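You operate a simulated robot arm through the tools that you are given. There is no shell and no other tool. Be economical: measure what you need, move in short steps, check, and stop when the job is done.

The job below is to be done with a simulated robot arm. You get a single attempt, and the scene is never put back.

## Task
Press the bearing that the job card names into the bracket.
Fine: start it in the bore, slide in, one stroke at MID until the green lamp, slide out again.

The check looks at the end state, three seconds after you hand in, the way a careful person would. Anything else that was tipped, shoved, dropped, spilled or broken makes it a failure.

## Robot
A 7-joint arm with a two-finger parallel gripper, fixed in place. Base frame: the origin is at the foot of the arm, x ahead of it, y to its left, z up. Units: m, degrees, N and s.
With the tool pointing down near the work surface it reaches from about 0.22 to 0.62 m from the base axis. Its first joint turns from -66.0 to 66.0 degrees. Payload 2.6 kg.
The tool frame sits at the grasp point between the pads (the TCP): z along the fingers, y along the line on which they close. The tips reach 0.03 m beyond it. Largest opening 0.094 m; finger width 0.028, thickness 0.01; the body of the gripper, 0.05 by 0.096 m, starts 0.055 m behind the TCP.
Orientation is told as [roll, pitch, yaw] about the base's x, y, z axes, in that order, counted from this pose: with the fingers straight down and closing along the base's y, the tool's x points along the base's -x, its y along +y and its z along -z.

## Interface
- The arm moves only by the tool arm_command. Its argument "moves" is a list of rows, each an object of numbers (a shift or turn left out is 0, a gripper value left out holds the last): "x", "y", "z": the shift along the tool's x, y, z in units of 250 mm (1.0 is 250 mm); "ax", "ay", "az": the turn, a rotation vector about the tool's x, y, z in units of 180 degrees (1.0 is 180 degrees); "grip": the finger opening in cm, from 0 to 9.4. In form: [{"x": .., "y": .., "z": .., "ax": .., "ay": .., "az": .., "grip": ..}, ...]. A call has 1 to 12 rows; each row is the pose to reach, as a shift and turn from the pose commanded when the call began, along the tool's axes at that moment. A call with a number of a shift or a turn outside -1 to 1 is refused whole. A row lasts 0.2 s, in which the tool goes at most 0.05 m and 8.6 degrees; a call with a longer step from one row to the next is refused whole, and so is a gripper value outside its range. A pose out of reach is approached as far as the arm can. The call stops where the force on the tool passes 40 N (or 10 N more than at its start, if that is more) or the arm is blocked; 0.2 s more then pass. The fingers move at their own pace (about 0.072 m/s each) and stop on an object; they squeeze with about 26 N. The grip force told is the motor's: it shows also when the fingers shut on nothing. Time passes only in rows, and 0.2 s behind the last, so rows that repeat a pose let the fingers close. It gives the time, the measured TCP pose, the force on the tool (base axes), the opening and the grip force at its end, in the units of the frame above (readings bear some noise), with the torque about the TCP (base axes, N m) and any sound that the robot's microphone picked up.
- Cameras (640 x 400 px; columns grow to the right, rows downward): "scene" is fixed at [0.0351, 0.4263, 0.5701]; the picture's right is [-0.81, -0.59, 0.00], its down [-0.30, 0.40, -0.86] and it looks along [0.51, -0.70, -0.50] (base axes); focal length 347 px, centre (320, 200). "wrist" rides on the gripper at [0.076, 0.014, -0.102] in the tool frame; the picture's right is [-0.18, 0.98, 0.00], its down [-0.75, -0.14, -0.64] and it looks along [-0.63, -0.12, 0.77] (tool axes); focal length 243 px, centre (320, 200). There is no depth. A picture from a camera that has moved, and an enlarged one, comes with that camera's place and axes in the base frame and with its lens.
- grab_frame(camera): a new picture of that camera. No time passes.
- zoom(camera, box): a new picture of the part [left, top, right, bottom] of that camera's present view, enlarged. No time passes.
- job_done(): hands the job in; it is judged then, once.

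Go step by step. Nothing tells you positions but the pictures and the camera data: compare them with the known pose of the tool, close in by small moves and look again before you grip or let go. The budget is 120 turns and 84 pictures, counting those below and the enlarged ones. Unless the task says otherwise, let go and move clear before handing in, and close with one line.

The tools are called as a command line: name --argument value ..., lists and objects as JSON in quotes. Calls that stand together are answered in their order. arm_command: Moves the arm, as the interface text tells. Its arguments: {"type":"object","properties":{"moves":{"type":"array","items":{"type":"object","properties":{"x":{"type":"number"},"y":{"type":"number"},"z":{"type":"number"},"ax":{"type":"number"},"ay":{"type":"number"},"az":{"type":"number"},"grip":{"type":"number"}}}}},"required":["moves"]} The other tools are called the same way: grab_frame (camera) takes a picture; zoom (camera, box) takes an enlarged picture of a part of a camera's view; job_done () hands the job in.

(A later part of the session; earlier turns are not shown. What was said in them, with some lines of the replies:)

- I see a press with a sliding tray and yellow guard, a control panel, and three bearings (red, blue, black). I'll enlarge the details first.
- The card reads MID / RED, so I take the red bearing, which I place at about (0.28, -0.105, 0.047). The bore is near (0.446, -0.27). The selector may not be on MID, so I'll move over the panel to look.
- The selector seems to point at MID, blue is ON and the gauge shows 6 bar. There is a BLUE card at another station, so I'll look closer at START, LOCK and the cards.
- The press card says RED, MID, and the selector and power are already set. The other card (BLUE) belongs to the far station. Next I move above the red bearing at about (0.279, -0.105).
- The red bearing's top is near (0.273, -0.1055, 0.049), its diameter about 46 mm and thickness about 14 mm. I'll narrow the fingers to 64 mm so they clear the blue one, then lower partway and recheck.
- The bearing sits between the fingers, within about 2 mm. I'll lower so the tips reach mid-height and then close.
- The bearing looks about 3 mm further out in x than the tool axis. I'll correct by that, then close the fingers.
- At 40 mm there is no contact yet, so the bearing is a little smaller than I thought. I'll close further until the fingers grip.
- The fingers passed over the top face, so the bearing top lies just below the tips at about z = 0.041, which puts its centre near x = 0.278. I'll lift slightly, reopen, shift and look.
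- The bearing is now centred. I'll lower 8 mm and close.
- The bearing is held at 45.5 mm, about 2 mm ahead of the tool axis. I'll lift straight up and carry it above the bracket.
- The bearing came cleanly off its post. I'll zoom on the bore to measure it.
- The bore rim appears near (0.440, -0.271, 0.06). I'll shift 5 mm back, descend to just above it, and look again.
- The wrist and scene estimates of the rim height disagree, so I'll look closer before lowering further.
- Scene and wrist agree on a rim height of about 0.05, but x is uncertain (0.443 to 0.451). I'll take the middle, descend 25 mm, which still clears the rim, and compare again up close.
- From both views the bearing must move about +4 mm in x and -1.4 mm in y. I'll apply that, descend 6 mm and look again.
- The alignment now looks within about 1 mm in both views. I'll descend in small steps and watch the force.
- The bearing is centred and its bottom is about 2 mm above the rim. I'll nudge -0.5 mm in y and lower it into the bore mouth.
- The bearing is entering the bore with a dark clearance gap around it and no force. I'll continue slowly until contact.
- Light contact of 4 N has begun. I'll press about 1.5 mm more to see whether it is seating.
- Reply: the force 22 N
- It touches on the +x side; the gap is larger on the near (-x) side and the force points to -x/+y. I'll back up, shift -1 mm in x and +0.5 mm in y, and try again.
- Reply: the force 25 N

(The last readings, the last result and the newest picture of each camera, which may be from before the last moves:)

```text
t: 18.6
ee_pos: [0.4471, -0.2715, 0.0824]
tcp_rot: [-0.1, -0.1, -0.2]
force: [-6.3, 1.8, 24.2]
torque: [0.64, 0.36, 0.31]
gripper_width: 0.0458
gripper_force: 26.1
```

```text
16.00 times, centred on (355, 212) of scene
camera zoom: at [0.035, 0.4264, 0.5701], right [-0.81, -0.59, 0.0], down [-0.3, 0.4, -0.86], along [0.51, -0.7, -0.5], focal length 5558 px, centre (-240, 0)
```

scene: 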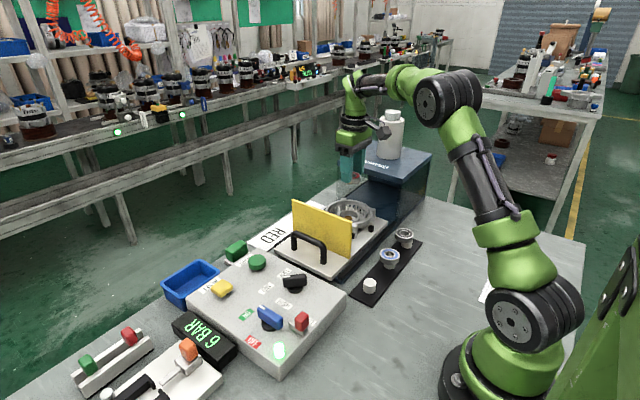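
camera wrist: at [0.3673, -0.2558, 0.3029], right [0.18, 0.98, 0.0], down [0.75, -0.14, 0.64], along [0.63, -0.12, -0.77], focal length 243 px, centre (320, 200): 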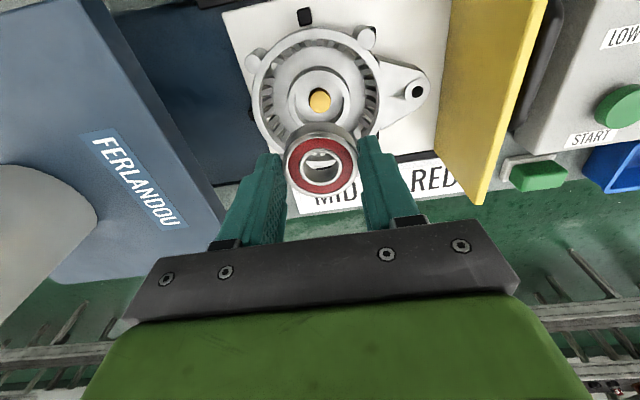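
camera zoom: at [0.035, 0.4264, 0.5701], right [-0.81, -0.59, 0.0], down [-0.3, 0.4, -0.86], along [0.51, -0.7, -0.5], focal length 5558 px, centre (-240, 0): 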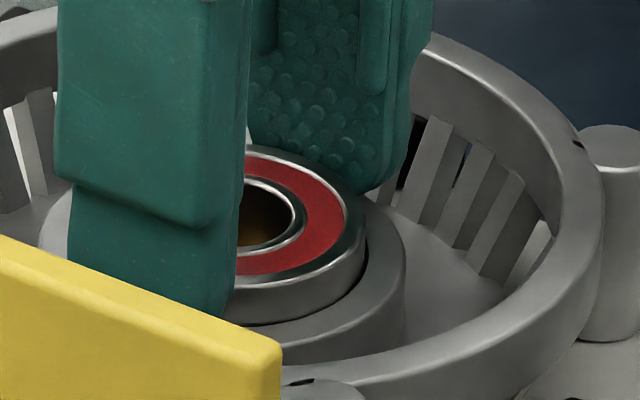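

The torque places the contact about 24 mm to +y, which is a fingertip on the hub rim. So the bearing is about 7 mm into the bore. I'll unload by 1 mm, open slightly and check how it sits.

arm_command --moves '[{"z": -0.008}, {"z": -0.008}, {"z": -0.008, "grip": 5.0}, {"z": -0.008, "grip": 5.4}, {"z": -0.008, "grip": 5.4}]'

zoom --camera "wrist" --box '[270, 90, 370, 200]'

zoom --camera "scene" --box '[335, 200, 375, 225]'

```text
t: 19.8
ee_pos: [0.4475, -0.2705, 0.0825]
tcp_rot: [0.1, 0.1, 0.0]
force: [-2.8, 0.8, 7.6]
torque: [-0.25, 0.03, -0.14]
gripper_width: 0.0539
gripper_force: 0.0
```

```text
3.64 times, centred on (320, 145) of wrist
camera zoom: at [0.3702, -0.2571, 0.1852], right [0.18, 0.98, 0.0], down [0.75, -0.14, 0.64], along [0.63, -0.12, -0.77], focal length 882 px, centre (320, 400)
```

zoom: 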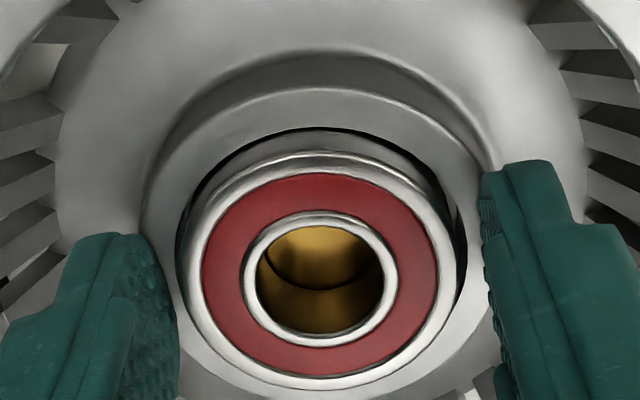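

```text
16.00 times, centred on (355, 212) of scene
camera zoom: at [0.0351, 0.4264, 0.5701], right [-0.81, -0.59, 0.0], down [-0.3, 0.4, -0.86], along [0.51, -0.7, -0.5], focal length 5558 px, centre (-240, 0)
```

zoom: 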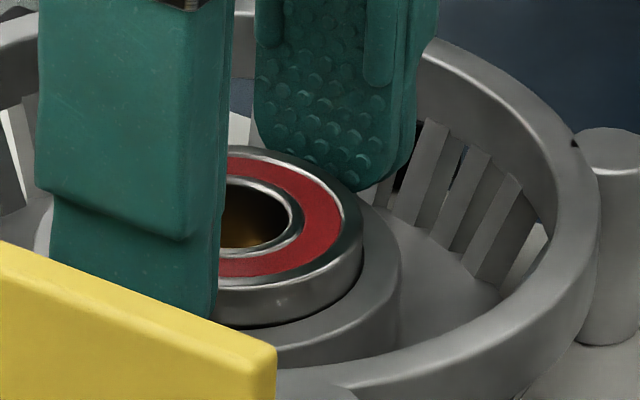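

The bearing is released and sits in the bore with a small even gap. The residual force is a fingertip resting on the rim, so I'll raise straight up and inspect.

arm_command --moves '[{"z": -0.01}, {"z": -0.06}, {"z": -0.16}, {"z": -0.3}, {"z": -0.44}, {"z": -0.44}]'

zoom --camera "wrist" --box '[230, 20, 430, 150]'

zoom --camera "scene" --box '[320, 190, 380, 228]'

```text
t: 21.2
ee_pos: [0.4458, -0.2716, 0.1927]
tcp_rot: [0.0, 0.0, 0.0]
force: [-1.0, 0.7, 1.1]
torque: [0.01, 0.01, -0.02]
gripper_width: 0.0541
gripper_force: 0.0
```

```text
3.08 times, centred on (330, 85) of wrist
camera zoom: at [0.3697, -0.2575, 0.2952], right [0.18, 0.98, 0.0], down [0.75, -0.14, 0.64], along [0.63, -0.12, -0.77], focal length 746 px, centre (289, 554)
```

zoom: 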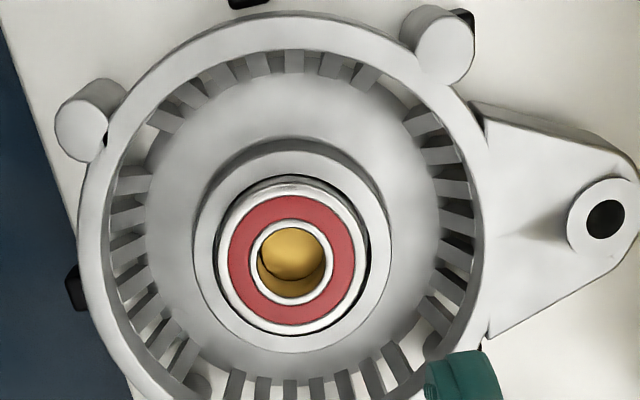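

```text
10.53 times, centred on (350, 209) of scene
camera zoom: at [0.0351, 0.4263, 0.5701], right [-0.81, -0.59, 0.0], down [-0.3, 0.4, -0.86], along [0.51, -0.7, -0.5], focal length 3656 px, centre (4, 105)
```

zoom: 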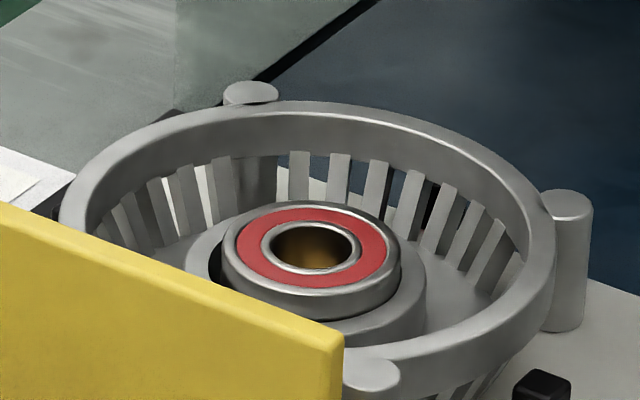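

The bearing sits level in the bore. Next is the tray handle, a bar along x near (0.451, -0.09). I'll move above it, over the guard.

arm_command --moves '[{"y": 0.15, "grip": 4.0}, {"y": 0.3}, {"y": 0.45}, {"y": 0.6}, {"x": -0.018, "y": 0.726}, {"x": -0.018, "y": 0.726}]'

grab_frame --camera "wrist"

zoom --camera "scene" --box '[260, 150, 380, 280]'

```text
t: 22.6
ee_pos: [0.4502, -0.0869, 0.1942]
tcp_rot: [-0.1, 0.0, 0.0]
force: [-0.5, 0.0, 0.0]
torque: [0.01, 0.01, 0.0]
gripper_width: 0.04
gripper_force: 0.0
```

```text
32 pictures are left
camera wrist: at [0.374, -0.0742, 0.2972], right [0.18, 0.98, 0.0], down [0.75, -0.14, 0.64], along [0.63, -0.12, -0.77], focal length 243 px, centre (320, 200)
```

wrist: 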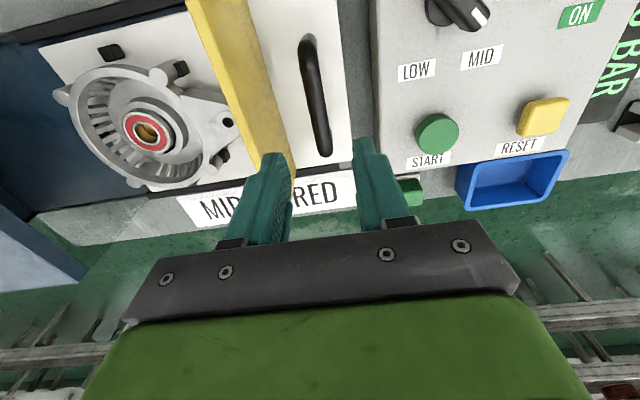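

```text
3.08 times, centred on (320, 215) of scene
camera zoom: at [0.0351, 0.4263, 0.5701], right [-0.81, -0.59, 0.0], down [-0.3, 0.4, -0.86], along [0.51, -0.7, -0.5], focal length 1069 px, centre (320, 154)
```

zoom: 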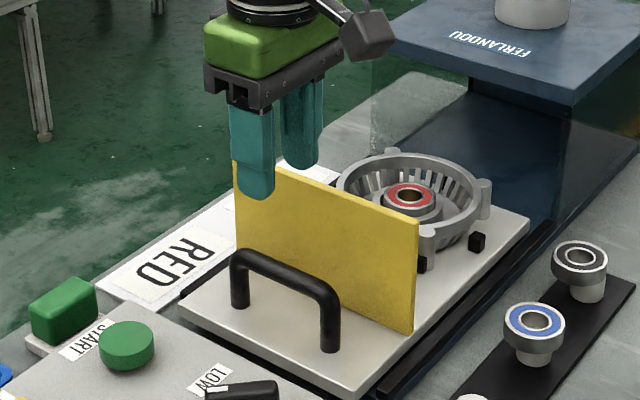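

The handle bar runs nearly under the tool. I'll descend to just above it and check.

arm_command --moves '[{"x": 0.012, "y": -0.008, "z": 0.08}, {"x": 0.012, "y": -0.008, "z": 0.16}, {"x": 0.012, "y": -0.008, "z": 0.24}, {"x": 0.012, "y": -0.008, "z": 0.24}]'

grab_frame --camera "wrist"

zoom --camera "scene" --box '[270, 180, 370, 270]'

```text
t: 23.6
ee_pos: [0.4479, -0.0909, 0.1325]
tcp_rot: [0.0, 0.1, 0.0]
force: [-0.2, -0.4, 0.5]
torque: [0.01, 0.01, -0.02]
gripper_width: 0.0398
gripper_force: 0.1
```

```text
30 pictures are left
camera wrist: at [0.3716, -0.0773, 0.2362], right [0.18, 0.98, 0.0], down [0.75, -0.14, 0.64], along [0.63, -0.12, -0.77], focal length 243 px, centre (320, 200)
```

wrist: 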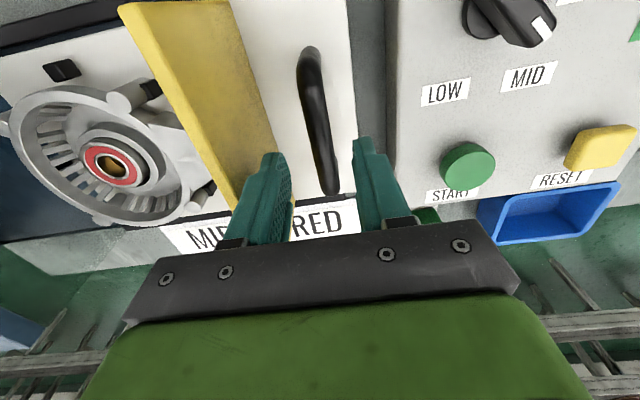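

```text
4.44 times, centred on (320, 225) of scene
camera zoom: at [0.0351, 0.4263, 0.5701], right [-0.81, -0.59, 0.0], down [-0.3, 0.4, -0.86], along [0.51, -0.7, -0.5], focal length 1544 px, centre (320, 89)
```

zoom: 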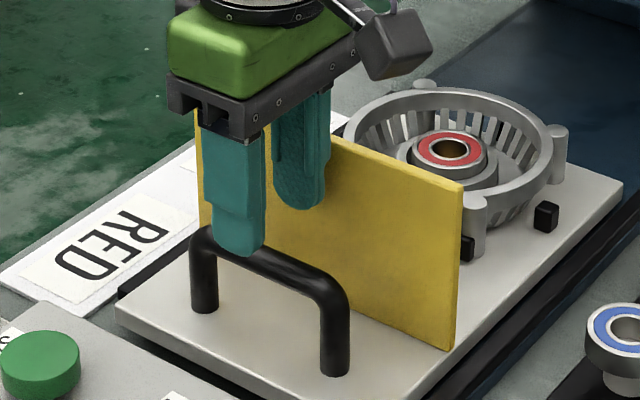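

The bar lies centred between the fingers. I'll descend 40 mm around it and close.

arm_command --moves '[{"z": 0.05, "grip": 3.4}, {"z": 0.1}, {"z": 0.15}, {"z": 0.165}, {"z": 0.165, "grip": 1.5}, {"z": 0.165, "grip": 0.6}, {"z": 0.165, "grip": 0.6}]'

zoom --camera "scene" --box '[270, 180, 370, 270]'

```text
t: 25.2
ee_pos: [0.4468, -0.0914, 0.0916]
tcp_rot: [0.1, 0.0, 0.0]
force: [2.0, 1.6, -3.3]
torque: [0.11, -0.08, -0.05]
gripper_width: 0.0157
gripper_force: 45.0
```

```text
4.44 times, centred on (320, 225) of scene
camera zoom: at [0.0351, 0.4263, 0.5701], right [-0.81, -0.59, 0.0], down [-0.3, 0.4, -0.86], along [0.51, -0.7, -0.5], focal length 1544 px, centre (320, 89)
```

zoom: 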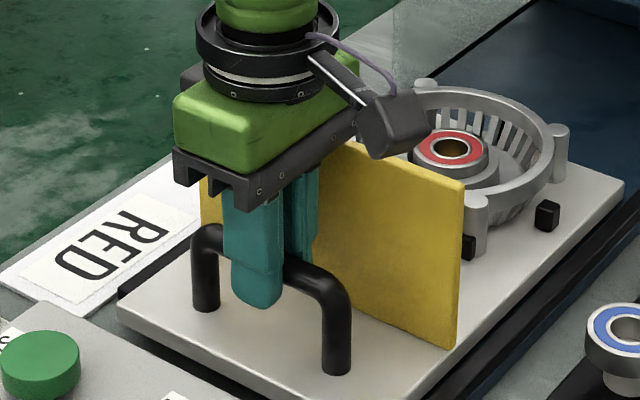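

The handle is gripped. I'll slide in along -y, in stages.

arm_command --moves '[{"y": -0.02}, {"y": -0.07}, {"y": -0.13}, {"y": -0.19}, {"y": -0.25}, {"y": -0.31}, {"y": -0.37}, {"y": -0.43}, {"y": -0.48}, {"y": -0.48}]'

zoom --camera "scene" --box '[260, 100, 460, 290]'

```text
t: 27.4
ee_pos: [0.4478, -0.2144, 0.0912]
tcp_rot: [-0.1, 0.0, -0.1]
force: [-16.2, -0.3, 16.4]
torque: [-0.01, 1.02, 0.15]
gripper_width: 0.0156
gripper_force: 45.4
```

```text
2.11 times, centred on (360, 195) of scene
camera zoom: at [0.035, 0.4264, 0.5701], right [-0.81, -0.59, 0.0], down [-0.3, 0.4, -0.86], along [0.51, -0.7, -0.5], focal length 731 px, centre (236, 210)
```

zoom: 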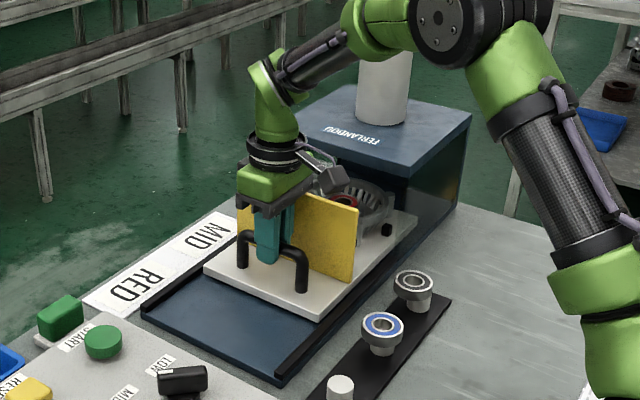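

The tray slides well. I'll relieve the slight side load and continue in until it stops.

arm_command --moves '[{"x": 0.003, "y": -0.02}, {"x": 0.004, "y": -0.07}, {"x": 0.005, "y": -0.12}, {"x": 0.005, "y": -0.16}, {"x": 0.005, "y": -0.2}, {"x": 0.005, "y": -0.23}, {"x": 0.005, "y": -0.26}, {"x": 0.005, "y": -0.29}, {"x": 0.005, "y": -0.32}, {"x": 0.005, "y": -0.34}]'

zoom --camera "scene" --box '[260, 100, 460, 290]'

```text
t: 29.6
ee_pos: [0.4466, -0.2945, 0.0909]
tcp_rot: [0.1, -0.1, 0.1]
force: [5.9, 1.3, 7.5]
torque: [0.03, -0.45, -0.21]
gripper_width: 0.0156
gripper_force: 45.3
```

```text
2.11 times, centred on (360, 195) of scene
camera zoom: at [0.0351, 0.4264, 0.5701], right [-0.81, -0.59, 0.0], down [-0.3, 0.4, -0.86], along [0.51, -0.7, -0.5], focal length 731 px, centre (236, 210)
```

zoom: 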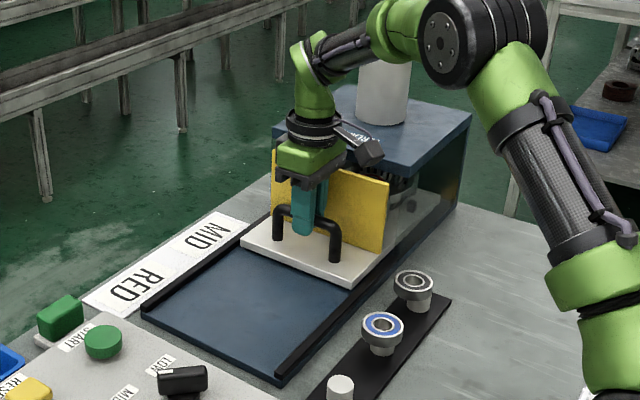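

The tray is not fully home yet. I'll continue in small steps until it meets its stop.

arm_command --moves '[{"y": -0.03}, {"y": -0.06}, {"y": -0.09}, {"y": -0.11}, {"y": -0.13}, {"y": -0.15}, {"y": -0.17}, {"y": -0.19}, {"y": -0.21}, {"y": -0.23}]'

zoom --camera "scene" --box '[260, 100, 460, 290]'

```text
t: 30.4
ee_pos: [0.4475, -0.3107, 0.0912]
tcp_rot: [1.3, 0.2, 0.0]
force: [-3.2, 3.3, 2.1]
torque: [0.11, -0.35, 0.08]
gripper_width: 0.0157
gripper_force: 44.4
stopped in row 4: the force on the tool passed its limit at 47 N (the readings are from after the stop); the commanded pose is now the measured one
```

```text
2.11 times, centred on (360, 195) of scene
camera zoom: at [0.0351, 0.4263, 0.5701], right [-0.81, -0.59, 0.0], down [-0.3, 0.4, -0.86], along [0.51, -0.7, -0.5], focal length 731 px, centre (236, 210)
```

zoom: 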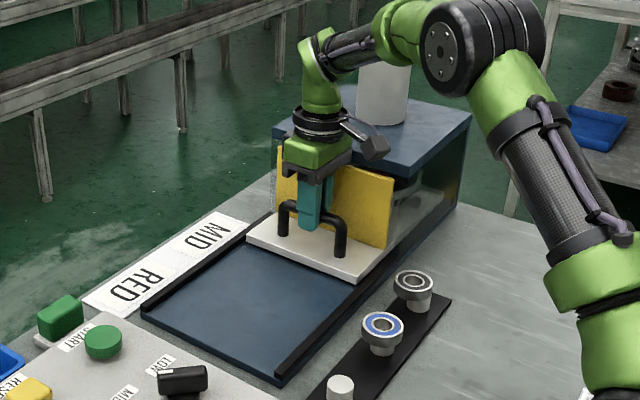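

It stopped with 47 N after 0.22 m of travel. I'll check whether the tray is home or the hand touched the housing.

zoom --camera "scene" --box '[330, 130, 420, 230]'

grab_frame --camera "wrist"

```text
4.00 times, centred on (375, 180) of scene
camera zoom: at [0.0351, 0.4263, 0.5701], right [-0.81, -0.59, 0.0], down [-0.3, 0.4, -0.86], along [0.51, -0.7, -0.5], focal length 1389 px, centre (100, 280)
```

zoom: 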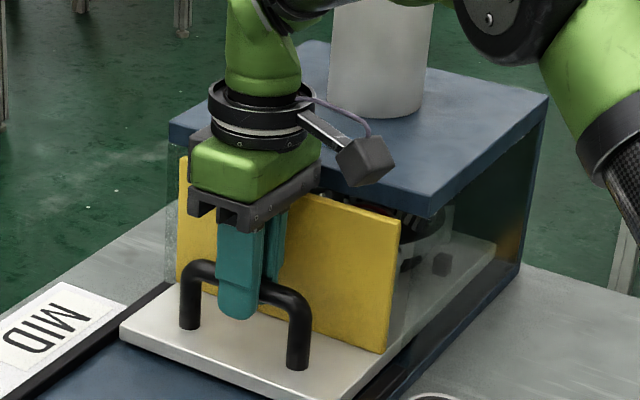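

```text
23 pictures are left
camera wrist: at [0.3717, -0.2989, 0.1948], right [0.18, 0.98, 0.02], down [0.76, -0.16, 0.64], along [0.63, -0.1, -0.77], focal length 243 px, centre (320, 200)
```

wrist: 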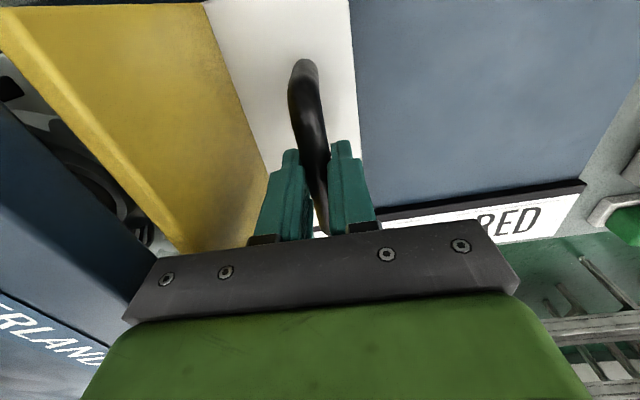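

The tray still has about 2 cm to go, and it was the wide hand that met the housing front. I'll let go, back up, and turn the gripper 90° so its narrow side faces the press (camera on the +y side). Then I can push the bar from behind.

arm_command --moves '[{"grip": 2.4}, {"grip": 3.4}, {"y": 0.012, "ax": 0.0036}, {"y": 0.02, "ax": 0.0072}, {"y": 0.02, "z": -0.1, "ax": 0.0072}, {"y": 0.06, "z": -0.25, "ax": 0.0072}, {"y": 0.12, "z": -0.4, "ax": 0.0072}, {"y": 0.2, "z": -0.44, "ax": 0.0072}, {"y": 0.2, "z": -0.44, "ax": 0.0072, "grip": 0.0}]'

```text
t: 32.4
ee_pos: [0.4468, -0.2606, 0.2022]
tcp_rot: [-0.1, 0.2, 0.0]
force: [-1.1, 0.1, -1.4]
torque: [0.01, 0.02, -0.02]
gripper_width: 0.0001
gripper_force: 18.9
```

Now I'll rotate by -90° in yaw.

arm_command --moves '[{"az": 0.045}, {"az": 0.09}, {"az": 0.135}, {"az": 0.18}, {"az": 0.225}, {"az": 0.27}, {"az": 0.315}, {"az": 0.36}, {"az": 0.405}, {"az": 0.45}, {"az": 0.495}, {"az": 0.5}]'

grab_frame --camera "wrist"

```text
t: 35.0
ee_pos: [0.4473, -0.2637, 0.2015]
tcp_rot: [-0.2, 0.0, -90.2]
force: [-1.0, -0.6, 0.1]
torque: [-0.02, -0.02, 0.02]
gripper_width: 0.0002
gripper_force: 25.9
```

```text
22 pictures are left
camera wrist: at [0.4625, -0.1872, 0.305], right [0.98, -0.19, 0.0], down [-0.14, -0.75, 0.64], along [-0.12, -0.63, -0.77], focal length 243 px, centre (320, 200)
```

wrist: 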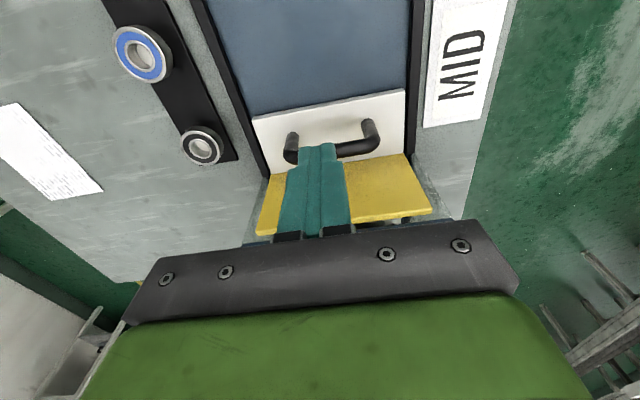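

The bar is at y ≈ -0.307. I'll descend behind it and then push in -y until it stops.

arm_command --moves '[{"y": 0.016, "z": 0.12}, {"y": 0.016, "z": 0.26}, {"y": 0.016, "z": 0.38}, {"y": 0.016, "z": 0.44}, {"x": -0.03, "y": 0.016, "z": 0.44}, {"x": -0.06, "y": 0.016, "z": 0.44}]'

zoom --camera "scene" --box '[300, 130, 420, 260]'

```text
t: 36.4
ee_pos: [0.4522, -0.2784, 0.092]
tcp_rot: [-0.2, -0.1, -90.1]
force: [0.0, 1.0, -0.2]
torque: [-0.02, -0.02, 0.0]
gripper_width: 0.0
gripper_force: 26.3
```

```text
3.08 times, centred on (360, 195) of scene
camera zoom: at [0.0351, 0.4263, 0.5701], right [-0.81, -0.59, 0.0], down [-0.3, 0.4, -0.86], along [0.51, -0.7, -0.5], focal length 1069 px, centre (197, 215)
```

zoom: 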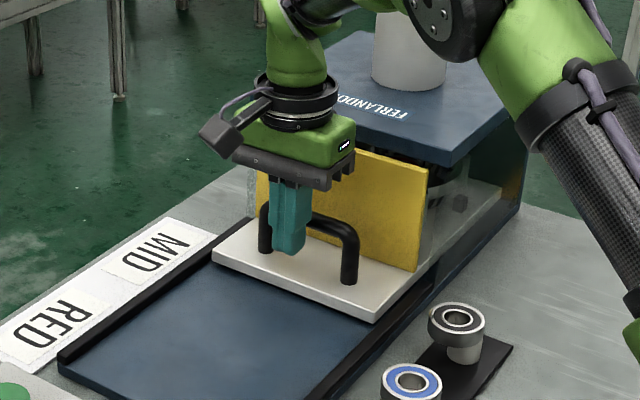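

In position behind the bar, pushing now.

arm_command --moves '[{"x": -0.02}, {"x": -0.04}, {"x": -0.055}, {"x": -0.07}, {"x": -0.085}, {"x": -0.1}, {"x": -0.115}, {"x": -0.13}, {"x": -0.145}, {"x": -0.16}]'

zoom --camera "scene" --box '[300, 130, 420, 260]'

```text
t: 37.6
ee_pos: [0.4537, -0.2875, 0.091]
tcp_rot: [-0.2, 1.3, -89.9]
force: [-0.1, 1.1, 1.1]
torque: [0.0, 0.0, 0.02]
gripper_width: 0.0
gripper_force: 25.8
stopped in row 5: the force on the tool passed its limit at 44 N (the readings are from after the stop); the commanded pose is now the measured one
```

```text
3.08 times, centred on (360, 195) of scene
camera zoom: at [0.0352, 0.4263, 0.5701], right [-0.81, -0.59, 0.0], down [-0.3, 0.4, -0.86], along [0.51, -0.7, -0.5], focal length 1069 px, centre (197, 215)
```

zoom: 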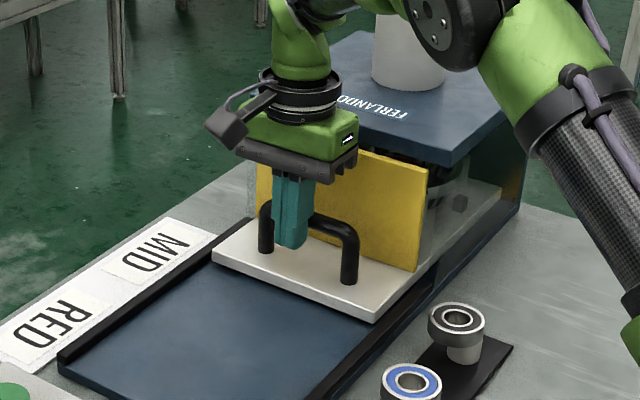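

The tray does not move further, so it was already at its stop with the guard closing the housing. Next I back off and go to START at about (0.498, 0.022).

arm_command --moves '[{"x": 0.04, "ax": -0.0072}, {"x": 0.08, "z": -0.12, "ax": -0.0072}, {"x": 0.14, "z": -0.28, "ax": -0.0072}, {"x": 0.28, "y": 0.04, "z": -0.38, "ax": -0.0072}, {"x": 0.44, "y": 0.1, "z": -0.4, "ax": -0.0072}, {"x": 0.6, "y": 0.16, "z": -0.4, "ax": -0.0072}, {"x": 0.78, "y": 0.18, "z": -0.4, "ax": -0.0072}, {"x": 0.95, "y": 0.18, "z": -0.4, "ax": -0.0072}]'

grab_frame --camera "scene"

```text
t: 39.4
ee_pos: [0.4999, -0.0534, 0.195]
tcp_rot: [1.1, 1.1, -90.1]
force: [-0.9, -0.1, -0.3]
torque: [-0.03, 0.01, 0.01]
gripper_width: 0.0
gripper_force: 25.7
```

```text
19 pictures are left
```

scene: 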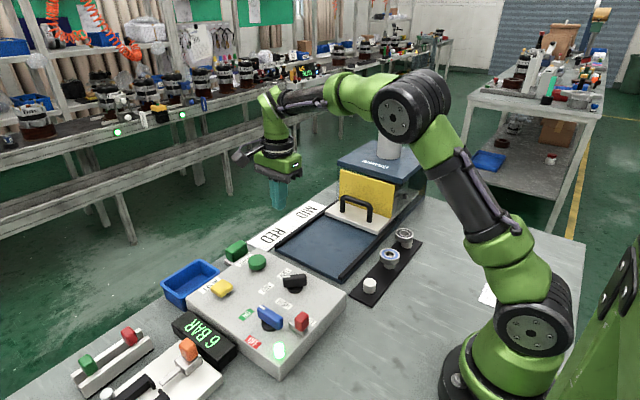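

The lamp is steady green (ready) and the tray is closed. I'll move above START and correct the small tilt.

arm_command --moves '[{"x": 0.15, "ax": 0.0072, "ay": -0.0072}, {"x": 0.3, "ax": 0.0072, "ay": -0.0072, "z": 0.0}, {"x": 0.3, "ax": 0.0072, "ay": -0.0072, "z": 0.18}, {"x": 0.3, "ax": 0.0072, "ay": -0.0072, "z": 0.26}]'

zoom --camera "wrist" --box '[200, 60, 440, 210]'

zoom --camera "scene" --box '[200, 200, 320, 300]'

```text
t: 40.4
ee_pos: [0.5024, 0.0228, 0.1327]
tcp_rot: [-0.2, -0.2, -89.9]
force: [1.0, -0.7, 0.3]
torque: [0.01, 0.02, 0.01]
gripper_width: 0.0001
gripper_force: 25.8
```

```text
2.67 times, centred on (320, 135) of wrist
camera zoom: at [0.5156, 0.0993, 0.2346], right [0.98, -0.18, 0.0], down [-0.14, -0.75, 0.64], along [-0.12, -0.63, -0.76], focal length 647 px, centre (320, 373)
```

zoom: 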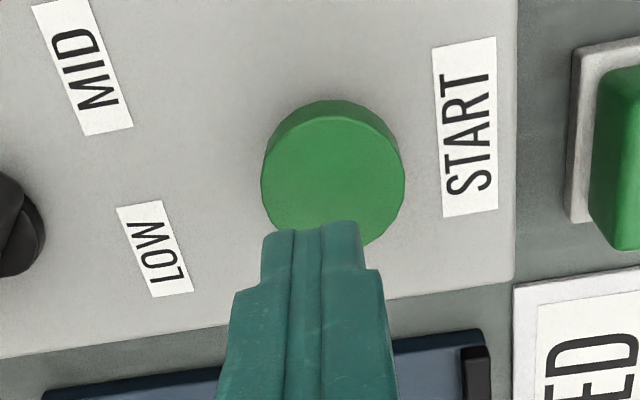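

```text
4.00 times, centred on (260, 250) of scene
camera zoom: at [0.0351, 0.4263, 0.5701], right [-0.81, -0.59, 0.0], down [-0.3, 0.4, -0.86], along [0.51, -0.7, -0.5], focal length 1389 px, centre (560, 0)
```

zoom: 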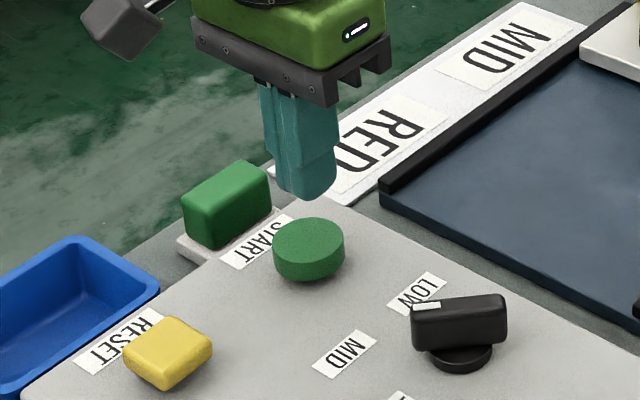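

The button centre is about 4 mm to +x and 5 mm to +y of the tip. I'll correct and press slowly.

arm_command --moves '[{"x": 0.018, "y": 0.012, "z": 0.06}, {"x": 0.018, "y": 0.012, "z": 0.12}, {"x": 0.018, "y": 0.012, "z": 0.14}, {"x": 0.018, "y": 0.012, "z": 0.15}, {"x": 0.018, "y": 0.012, "z": 0.16}, {"x": 0.018, "y": 0.012, "z": 0.168}]'

zoom --camera "scene" --box '[200, 210, 420, 370]'

```text
t: 41.8
ee_pos: [0.5042, 0.0282, 0.0913]
tcp_rot: [-0.2, -0.1, -89.9]
force: [-1.9, 0.5, 5.3]
torque: [0.09, 0.03, 0.01]
gripper_width: 0.0002
gripper_force: 25.9
heard: click
```

```text
2.50 times, centred on (310, 290) of scene
camera zoom: at [0.0351, 0.4263, 0.5701], right [-0.81, -0.59, 0.0], down [-0.3, 0.4, -0.86], along [0.51, -0.7, -0.5], focal length 868 px, centre (345, -25)
```

zoom: 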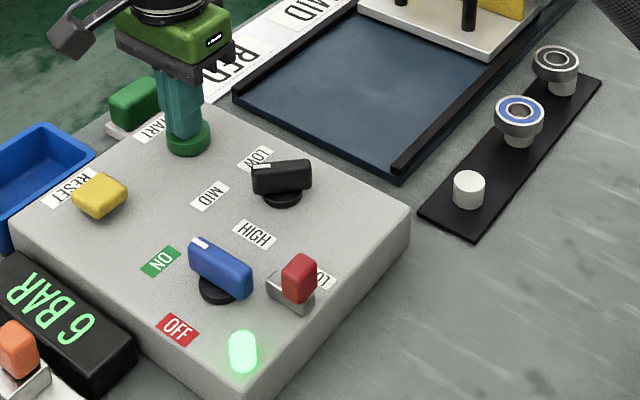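

I heard a click from START. I'll hold it and watch for the stroke and the lamp.

arm_command --moves '[{}, {}, {}, {}, {}]'

zoom --camera "scene" --box '[180, 130, 430, 370]'

```text
t: 43.0
ee_pos: [0.5046, 0.0284, 0.0908]
tcp_rot: [-0.2, -0.2, -89.9]
force: [0.5, 1.3, 3.9]
torque: [0.09, -0.01, -0.04]
gripper_width: 0.0
gripper_force: 25.7
```

```text
1.67 times, centred on (305, 250) of scene
camera zoom: at [0.0351, 0.4263, 0.5701], right [-0.81, -0.59, 0.0], down [-0.3, 0.4, -0.86], along [0.51, -0.7, -0.5], focal length 579 px, centre (345, 117)
```

zoom: 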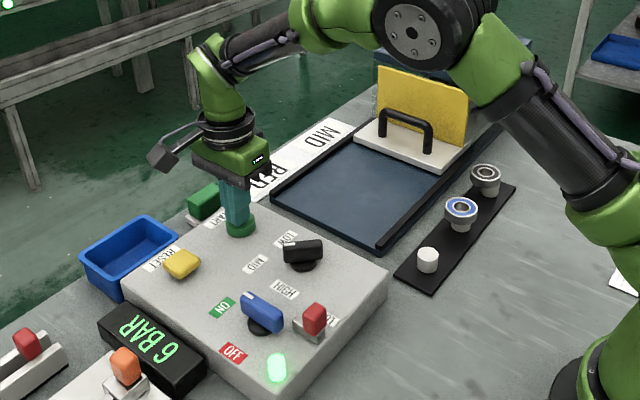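

No further sound came and the lamp is unchanged. I'll release START, turn the gripper back and return to the handle to slide out and inspect.

arm_command --moves '[{"z": -0.1}, {"z": -0.25, "az": -0.04}, {"z": -0.4, "az": -0.085}, {"x": -0.1, "z": -0.44, "az": -0.13}, {"x": -0.2, "y": -0.04, "z": -0.44, "az": -0.175}, {"x": -0.3, "y": -0.08, "z": -0.44, "az": -0.22}, {"x": -0.4, "y": -0.12, "z": -0.44, "az": -0.265}, {"x": -0.5, "y": -0.16, "z": -0.44, "az": -0.31}, {"x": -0.6, "y": -0.2, "z": -0.44, "az": -0.355}, {"x": -0.7, "y": -0.22, "z": -0.44, "az": -0.4}, {"x": -0.8, "y": -0.22, "z": -0.44, "az": -0.445}, {"x": -0.914, "y": -0.22, "z": -0.44, "az": -0.49, "grip": 3.4}]'

grab_frame --camera "wrist"

```text
t: 45.6
ee_pos: [0.449, -0.201, 0.2003]
tcp_rot: [-0.1, 0.2, -1.7]
force: [0.1, 0.6, -0.2]
torque: [-0.01, 0.02, -0.04]
gripper_width: 0.0338
gripper_force: 0.0
```

```text
14 pictures are left
camera wrist: at [0.3732, -0.1846, 0.3045], right [0.21, 0.98, 0.0], down [0.75, -0.16, 0.64], along [0.62, -0.14, -0.77], focal length 243 px, centre (320, 200)
```

wrist: 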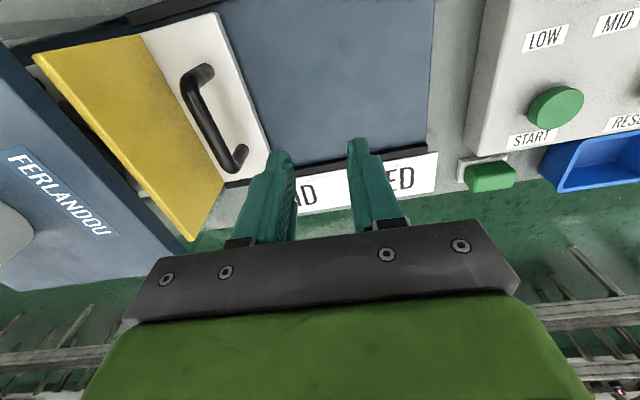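

I'll align to yaw 0, go above the bar at y ≈ -0.309, descend and grip.

arm_command --moves '[{"y": -0.15, "az": -0.0094}, {"x": -0.01, "y": -0.3, "az": -0.0094}, {"x": -0.015, "y": -0.42, "az": -0.0094}, {"x": -0.015, "y": -0.42, "az": -0.0094, "z": 0.12}, {"x": -0.015, "y": -0.42, "az": -0.0094, "z": 0.24}, {"x": -0.015, "y": -0.42, "az": -0.0094, "z": 0.36}, {"x": -0.015, "y": -0.42, "az": -0.0094, "z": 0.43}, {"x": -0.015, "y": -0.42, "az": -0.0094, "z": 0.43, "grip": 1.5}, {"x": -0.015, "y": -0.42, "az": -0.0094, "z": 0.43, "grip": 0.6}, {"x": -0.015, "y": -0.42, "az": -0.0094, "z": 0.43, "grip": 0.6}]'

```text
t: 47.8
ee_pos: [0.4497, -0.3061, 0.0945]
tcp_rot: [-0.2, 0.2, -0.2]
force: [-7.1, -4.6, -0.6]
torque: [-0.07, -1.2, 0.2]
gripper_width: 0.0156
gripper_force: 44.9
```

The bar is gripped again (15.6 mm). I'll pull the tray out.

arm_command --moves '[{"x": 0.004, "y": 0.02}, {"x": 0.004, "y": 0.07}, {"x": 0.004, "y": 0.14}, {"x": 0.004, "y": 0.21}, {"x": 0.004, "y": 0.28}, {"x": 0.004, "y": 0.35}, {"x": 0.004, "y": 0.42}, {"x": 0.004, "y": 0.5}, {"x": 0.004, "y": 0.58}, {"x": 0.004, "y": 0.66}, {"x": 0.004, "y": 0.74}, {"x": 0.004, "y": 0.78}]'

zoom --camera "scene" --box '[260, 150, 420, 280]'

```text
t: 50.4
ee_pos: [0.4496, -0.1105, 0.0944]
tcp_rot: [-0.1, 0.0, 0.1]
force: [15.3, -2.3, -6.2]
torque: [0.03, -0.75, 0.07]
gripper_width: 0.0156
gripper_force: 45.0
```

```text
3.08 times, centred on (340, 215) of scene
camera zoom: at [0.0351, 0.4263, 0.5701], right [-0.81, -0.59, 0.0], down [-0.3, 0.4, -0.86], along [0.51, -0.7, -0.5], focal length 1069 px, centre (258, 154)
```

zoom: 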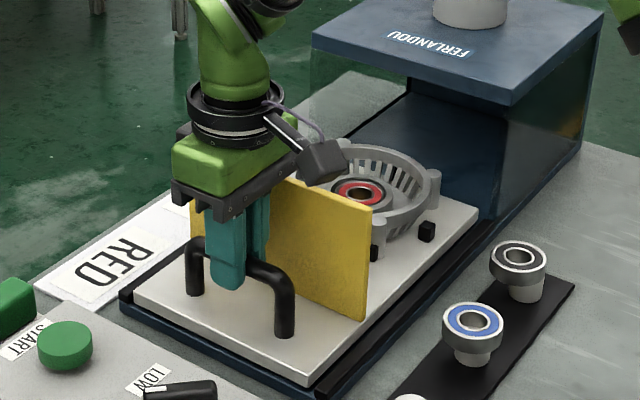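

zoom --camera "scene" --box '[325, 185, 385, 223]'

zoom --camera "scene" --box '[220, 300, 340, 370]'

```text
10.53 times, centred on (355, 204) of scene
camera zoom: at [0.0351, 0.4263, 0.5701], right [-0.81, -0.59, 0.0], down [-0.3, 0.4, -0.86], along [0.51, -0.7, -0.5], focal length 3656 px, centre (-48, 158)
```

zoom: 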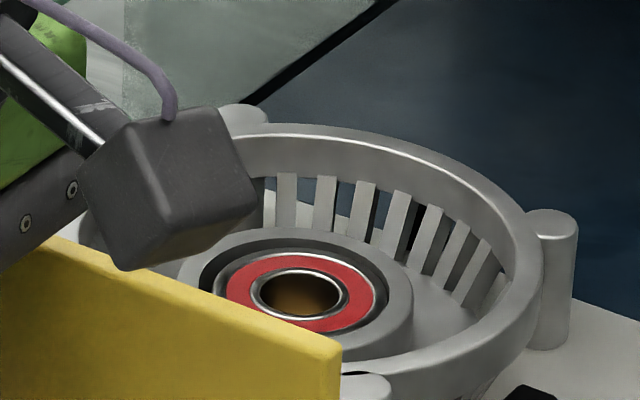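

```text
5.33 times, centred on (280, 335) of scene
camera zoom: at [0.0351, 0.4263, 0.5701], right [-0.81, -0.59, 0.0], down [-0.3, 0.4, -0.86], along [0.51, -0.7, -0.5], focal length 1853 px, centre (533, -520)
```

zoom: 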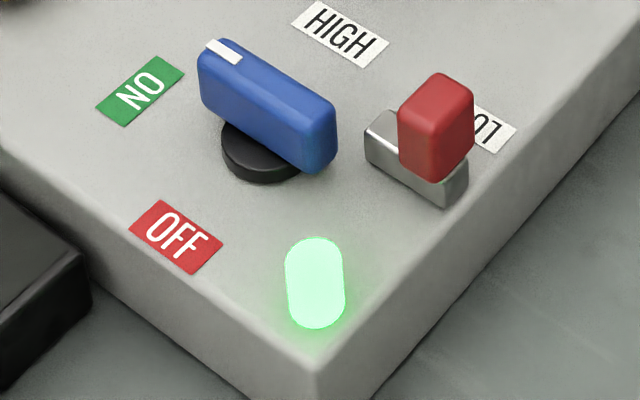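

The stroke worked: the bearing is now seated flush in the hub, level, and the lamp is green. I'll pull the tray the last 20 mm to its starting position.

arm_command --moves '[{"x": -0.003, "y": 0.02}, {"x": -0.003, "y": 0.04}, {"x": -0.003, "y": 0.06}, {"x": -0.003, "y": 0.075}, {"x": -0.003, "y": 0.085}]'

```text
t: 51.6
ee_pos: [0.4507, -0.0886, 0.0945]
tcp_rot: [-0.2, 0.2, -0.1]
force: [1.8, -2.8, 14.4]
torque: [-0.04, 0.29, 0.2]
gripper_width: 0.0156
gripper_force: 44.7
```

The tray is back at its starting position. I'll let go and lift clear.

arm_command --moves '[{"grip": 2.4}, {"grip": 3.4}, {"grip": 3.4}, {"z": -0.1}, {"z": -0.25}, {"z": -0.4}, {"z": -0.55}, {"x": 0.15, "z": -0.6}, {"x": 0.3, "z": -0.65}, {"x": 0.3, "z": -0.65}]'

grab_frame --camera "scene"

zoom --camera "scene" --box '[260, 180, 420, 290]'

```text
t: 53.8
ee_pos: [0.3737, -0.0888, 0.2557]
tcp_rot: [-0.2, 0.1, -0.1]
force: [-0.1, -0.4, 0.5]
torque: [-0.01, -0.03, 0.0]
gripper_width: 0.034
gripper_force: 0.0
```

```text
10 pictures are left
```

scene: 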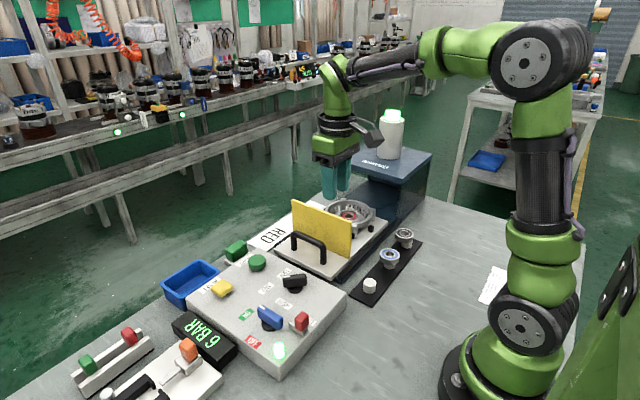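

```text
3.64 times, centred on (340, 235) of scene
camera zoom: at [0.0351, 0.4263, 0.5701], right [-0.81, -0.59, 0.0], down [-0.3, 0.4, -0.86], along [0.51, -0.7, -0.5], focal length 1263 px, centre (247, 73)
```

zoom: 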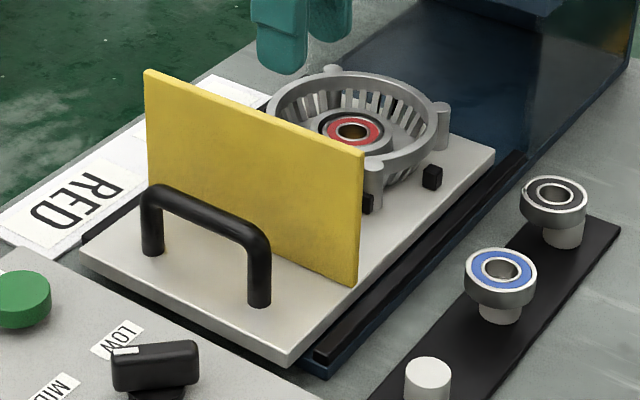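

The green lamp on top of the press cylinder is lit, the red bearing is seated in the bracket, and the tray is out. Everything else is in its place, so I'm handing in.

job_done

```text
The job is handed in.
```

The red bearing is pressed into the bracket with one stroke at MID. The green lamp is lit, the tray is slid back out and the arm is clear.
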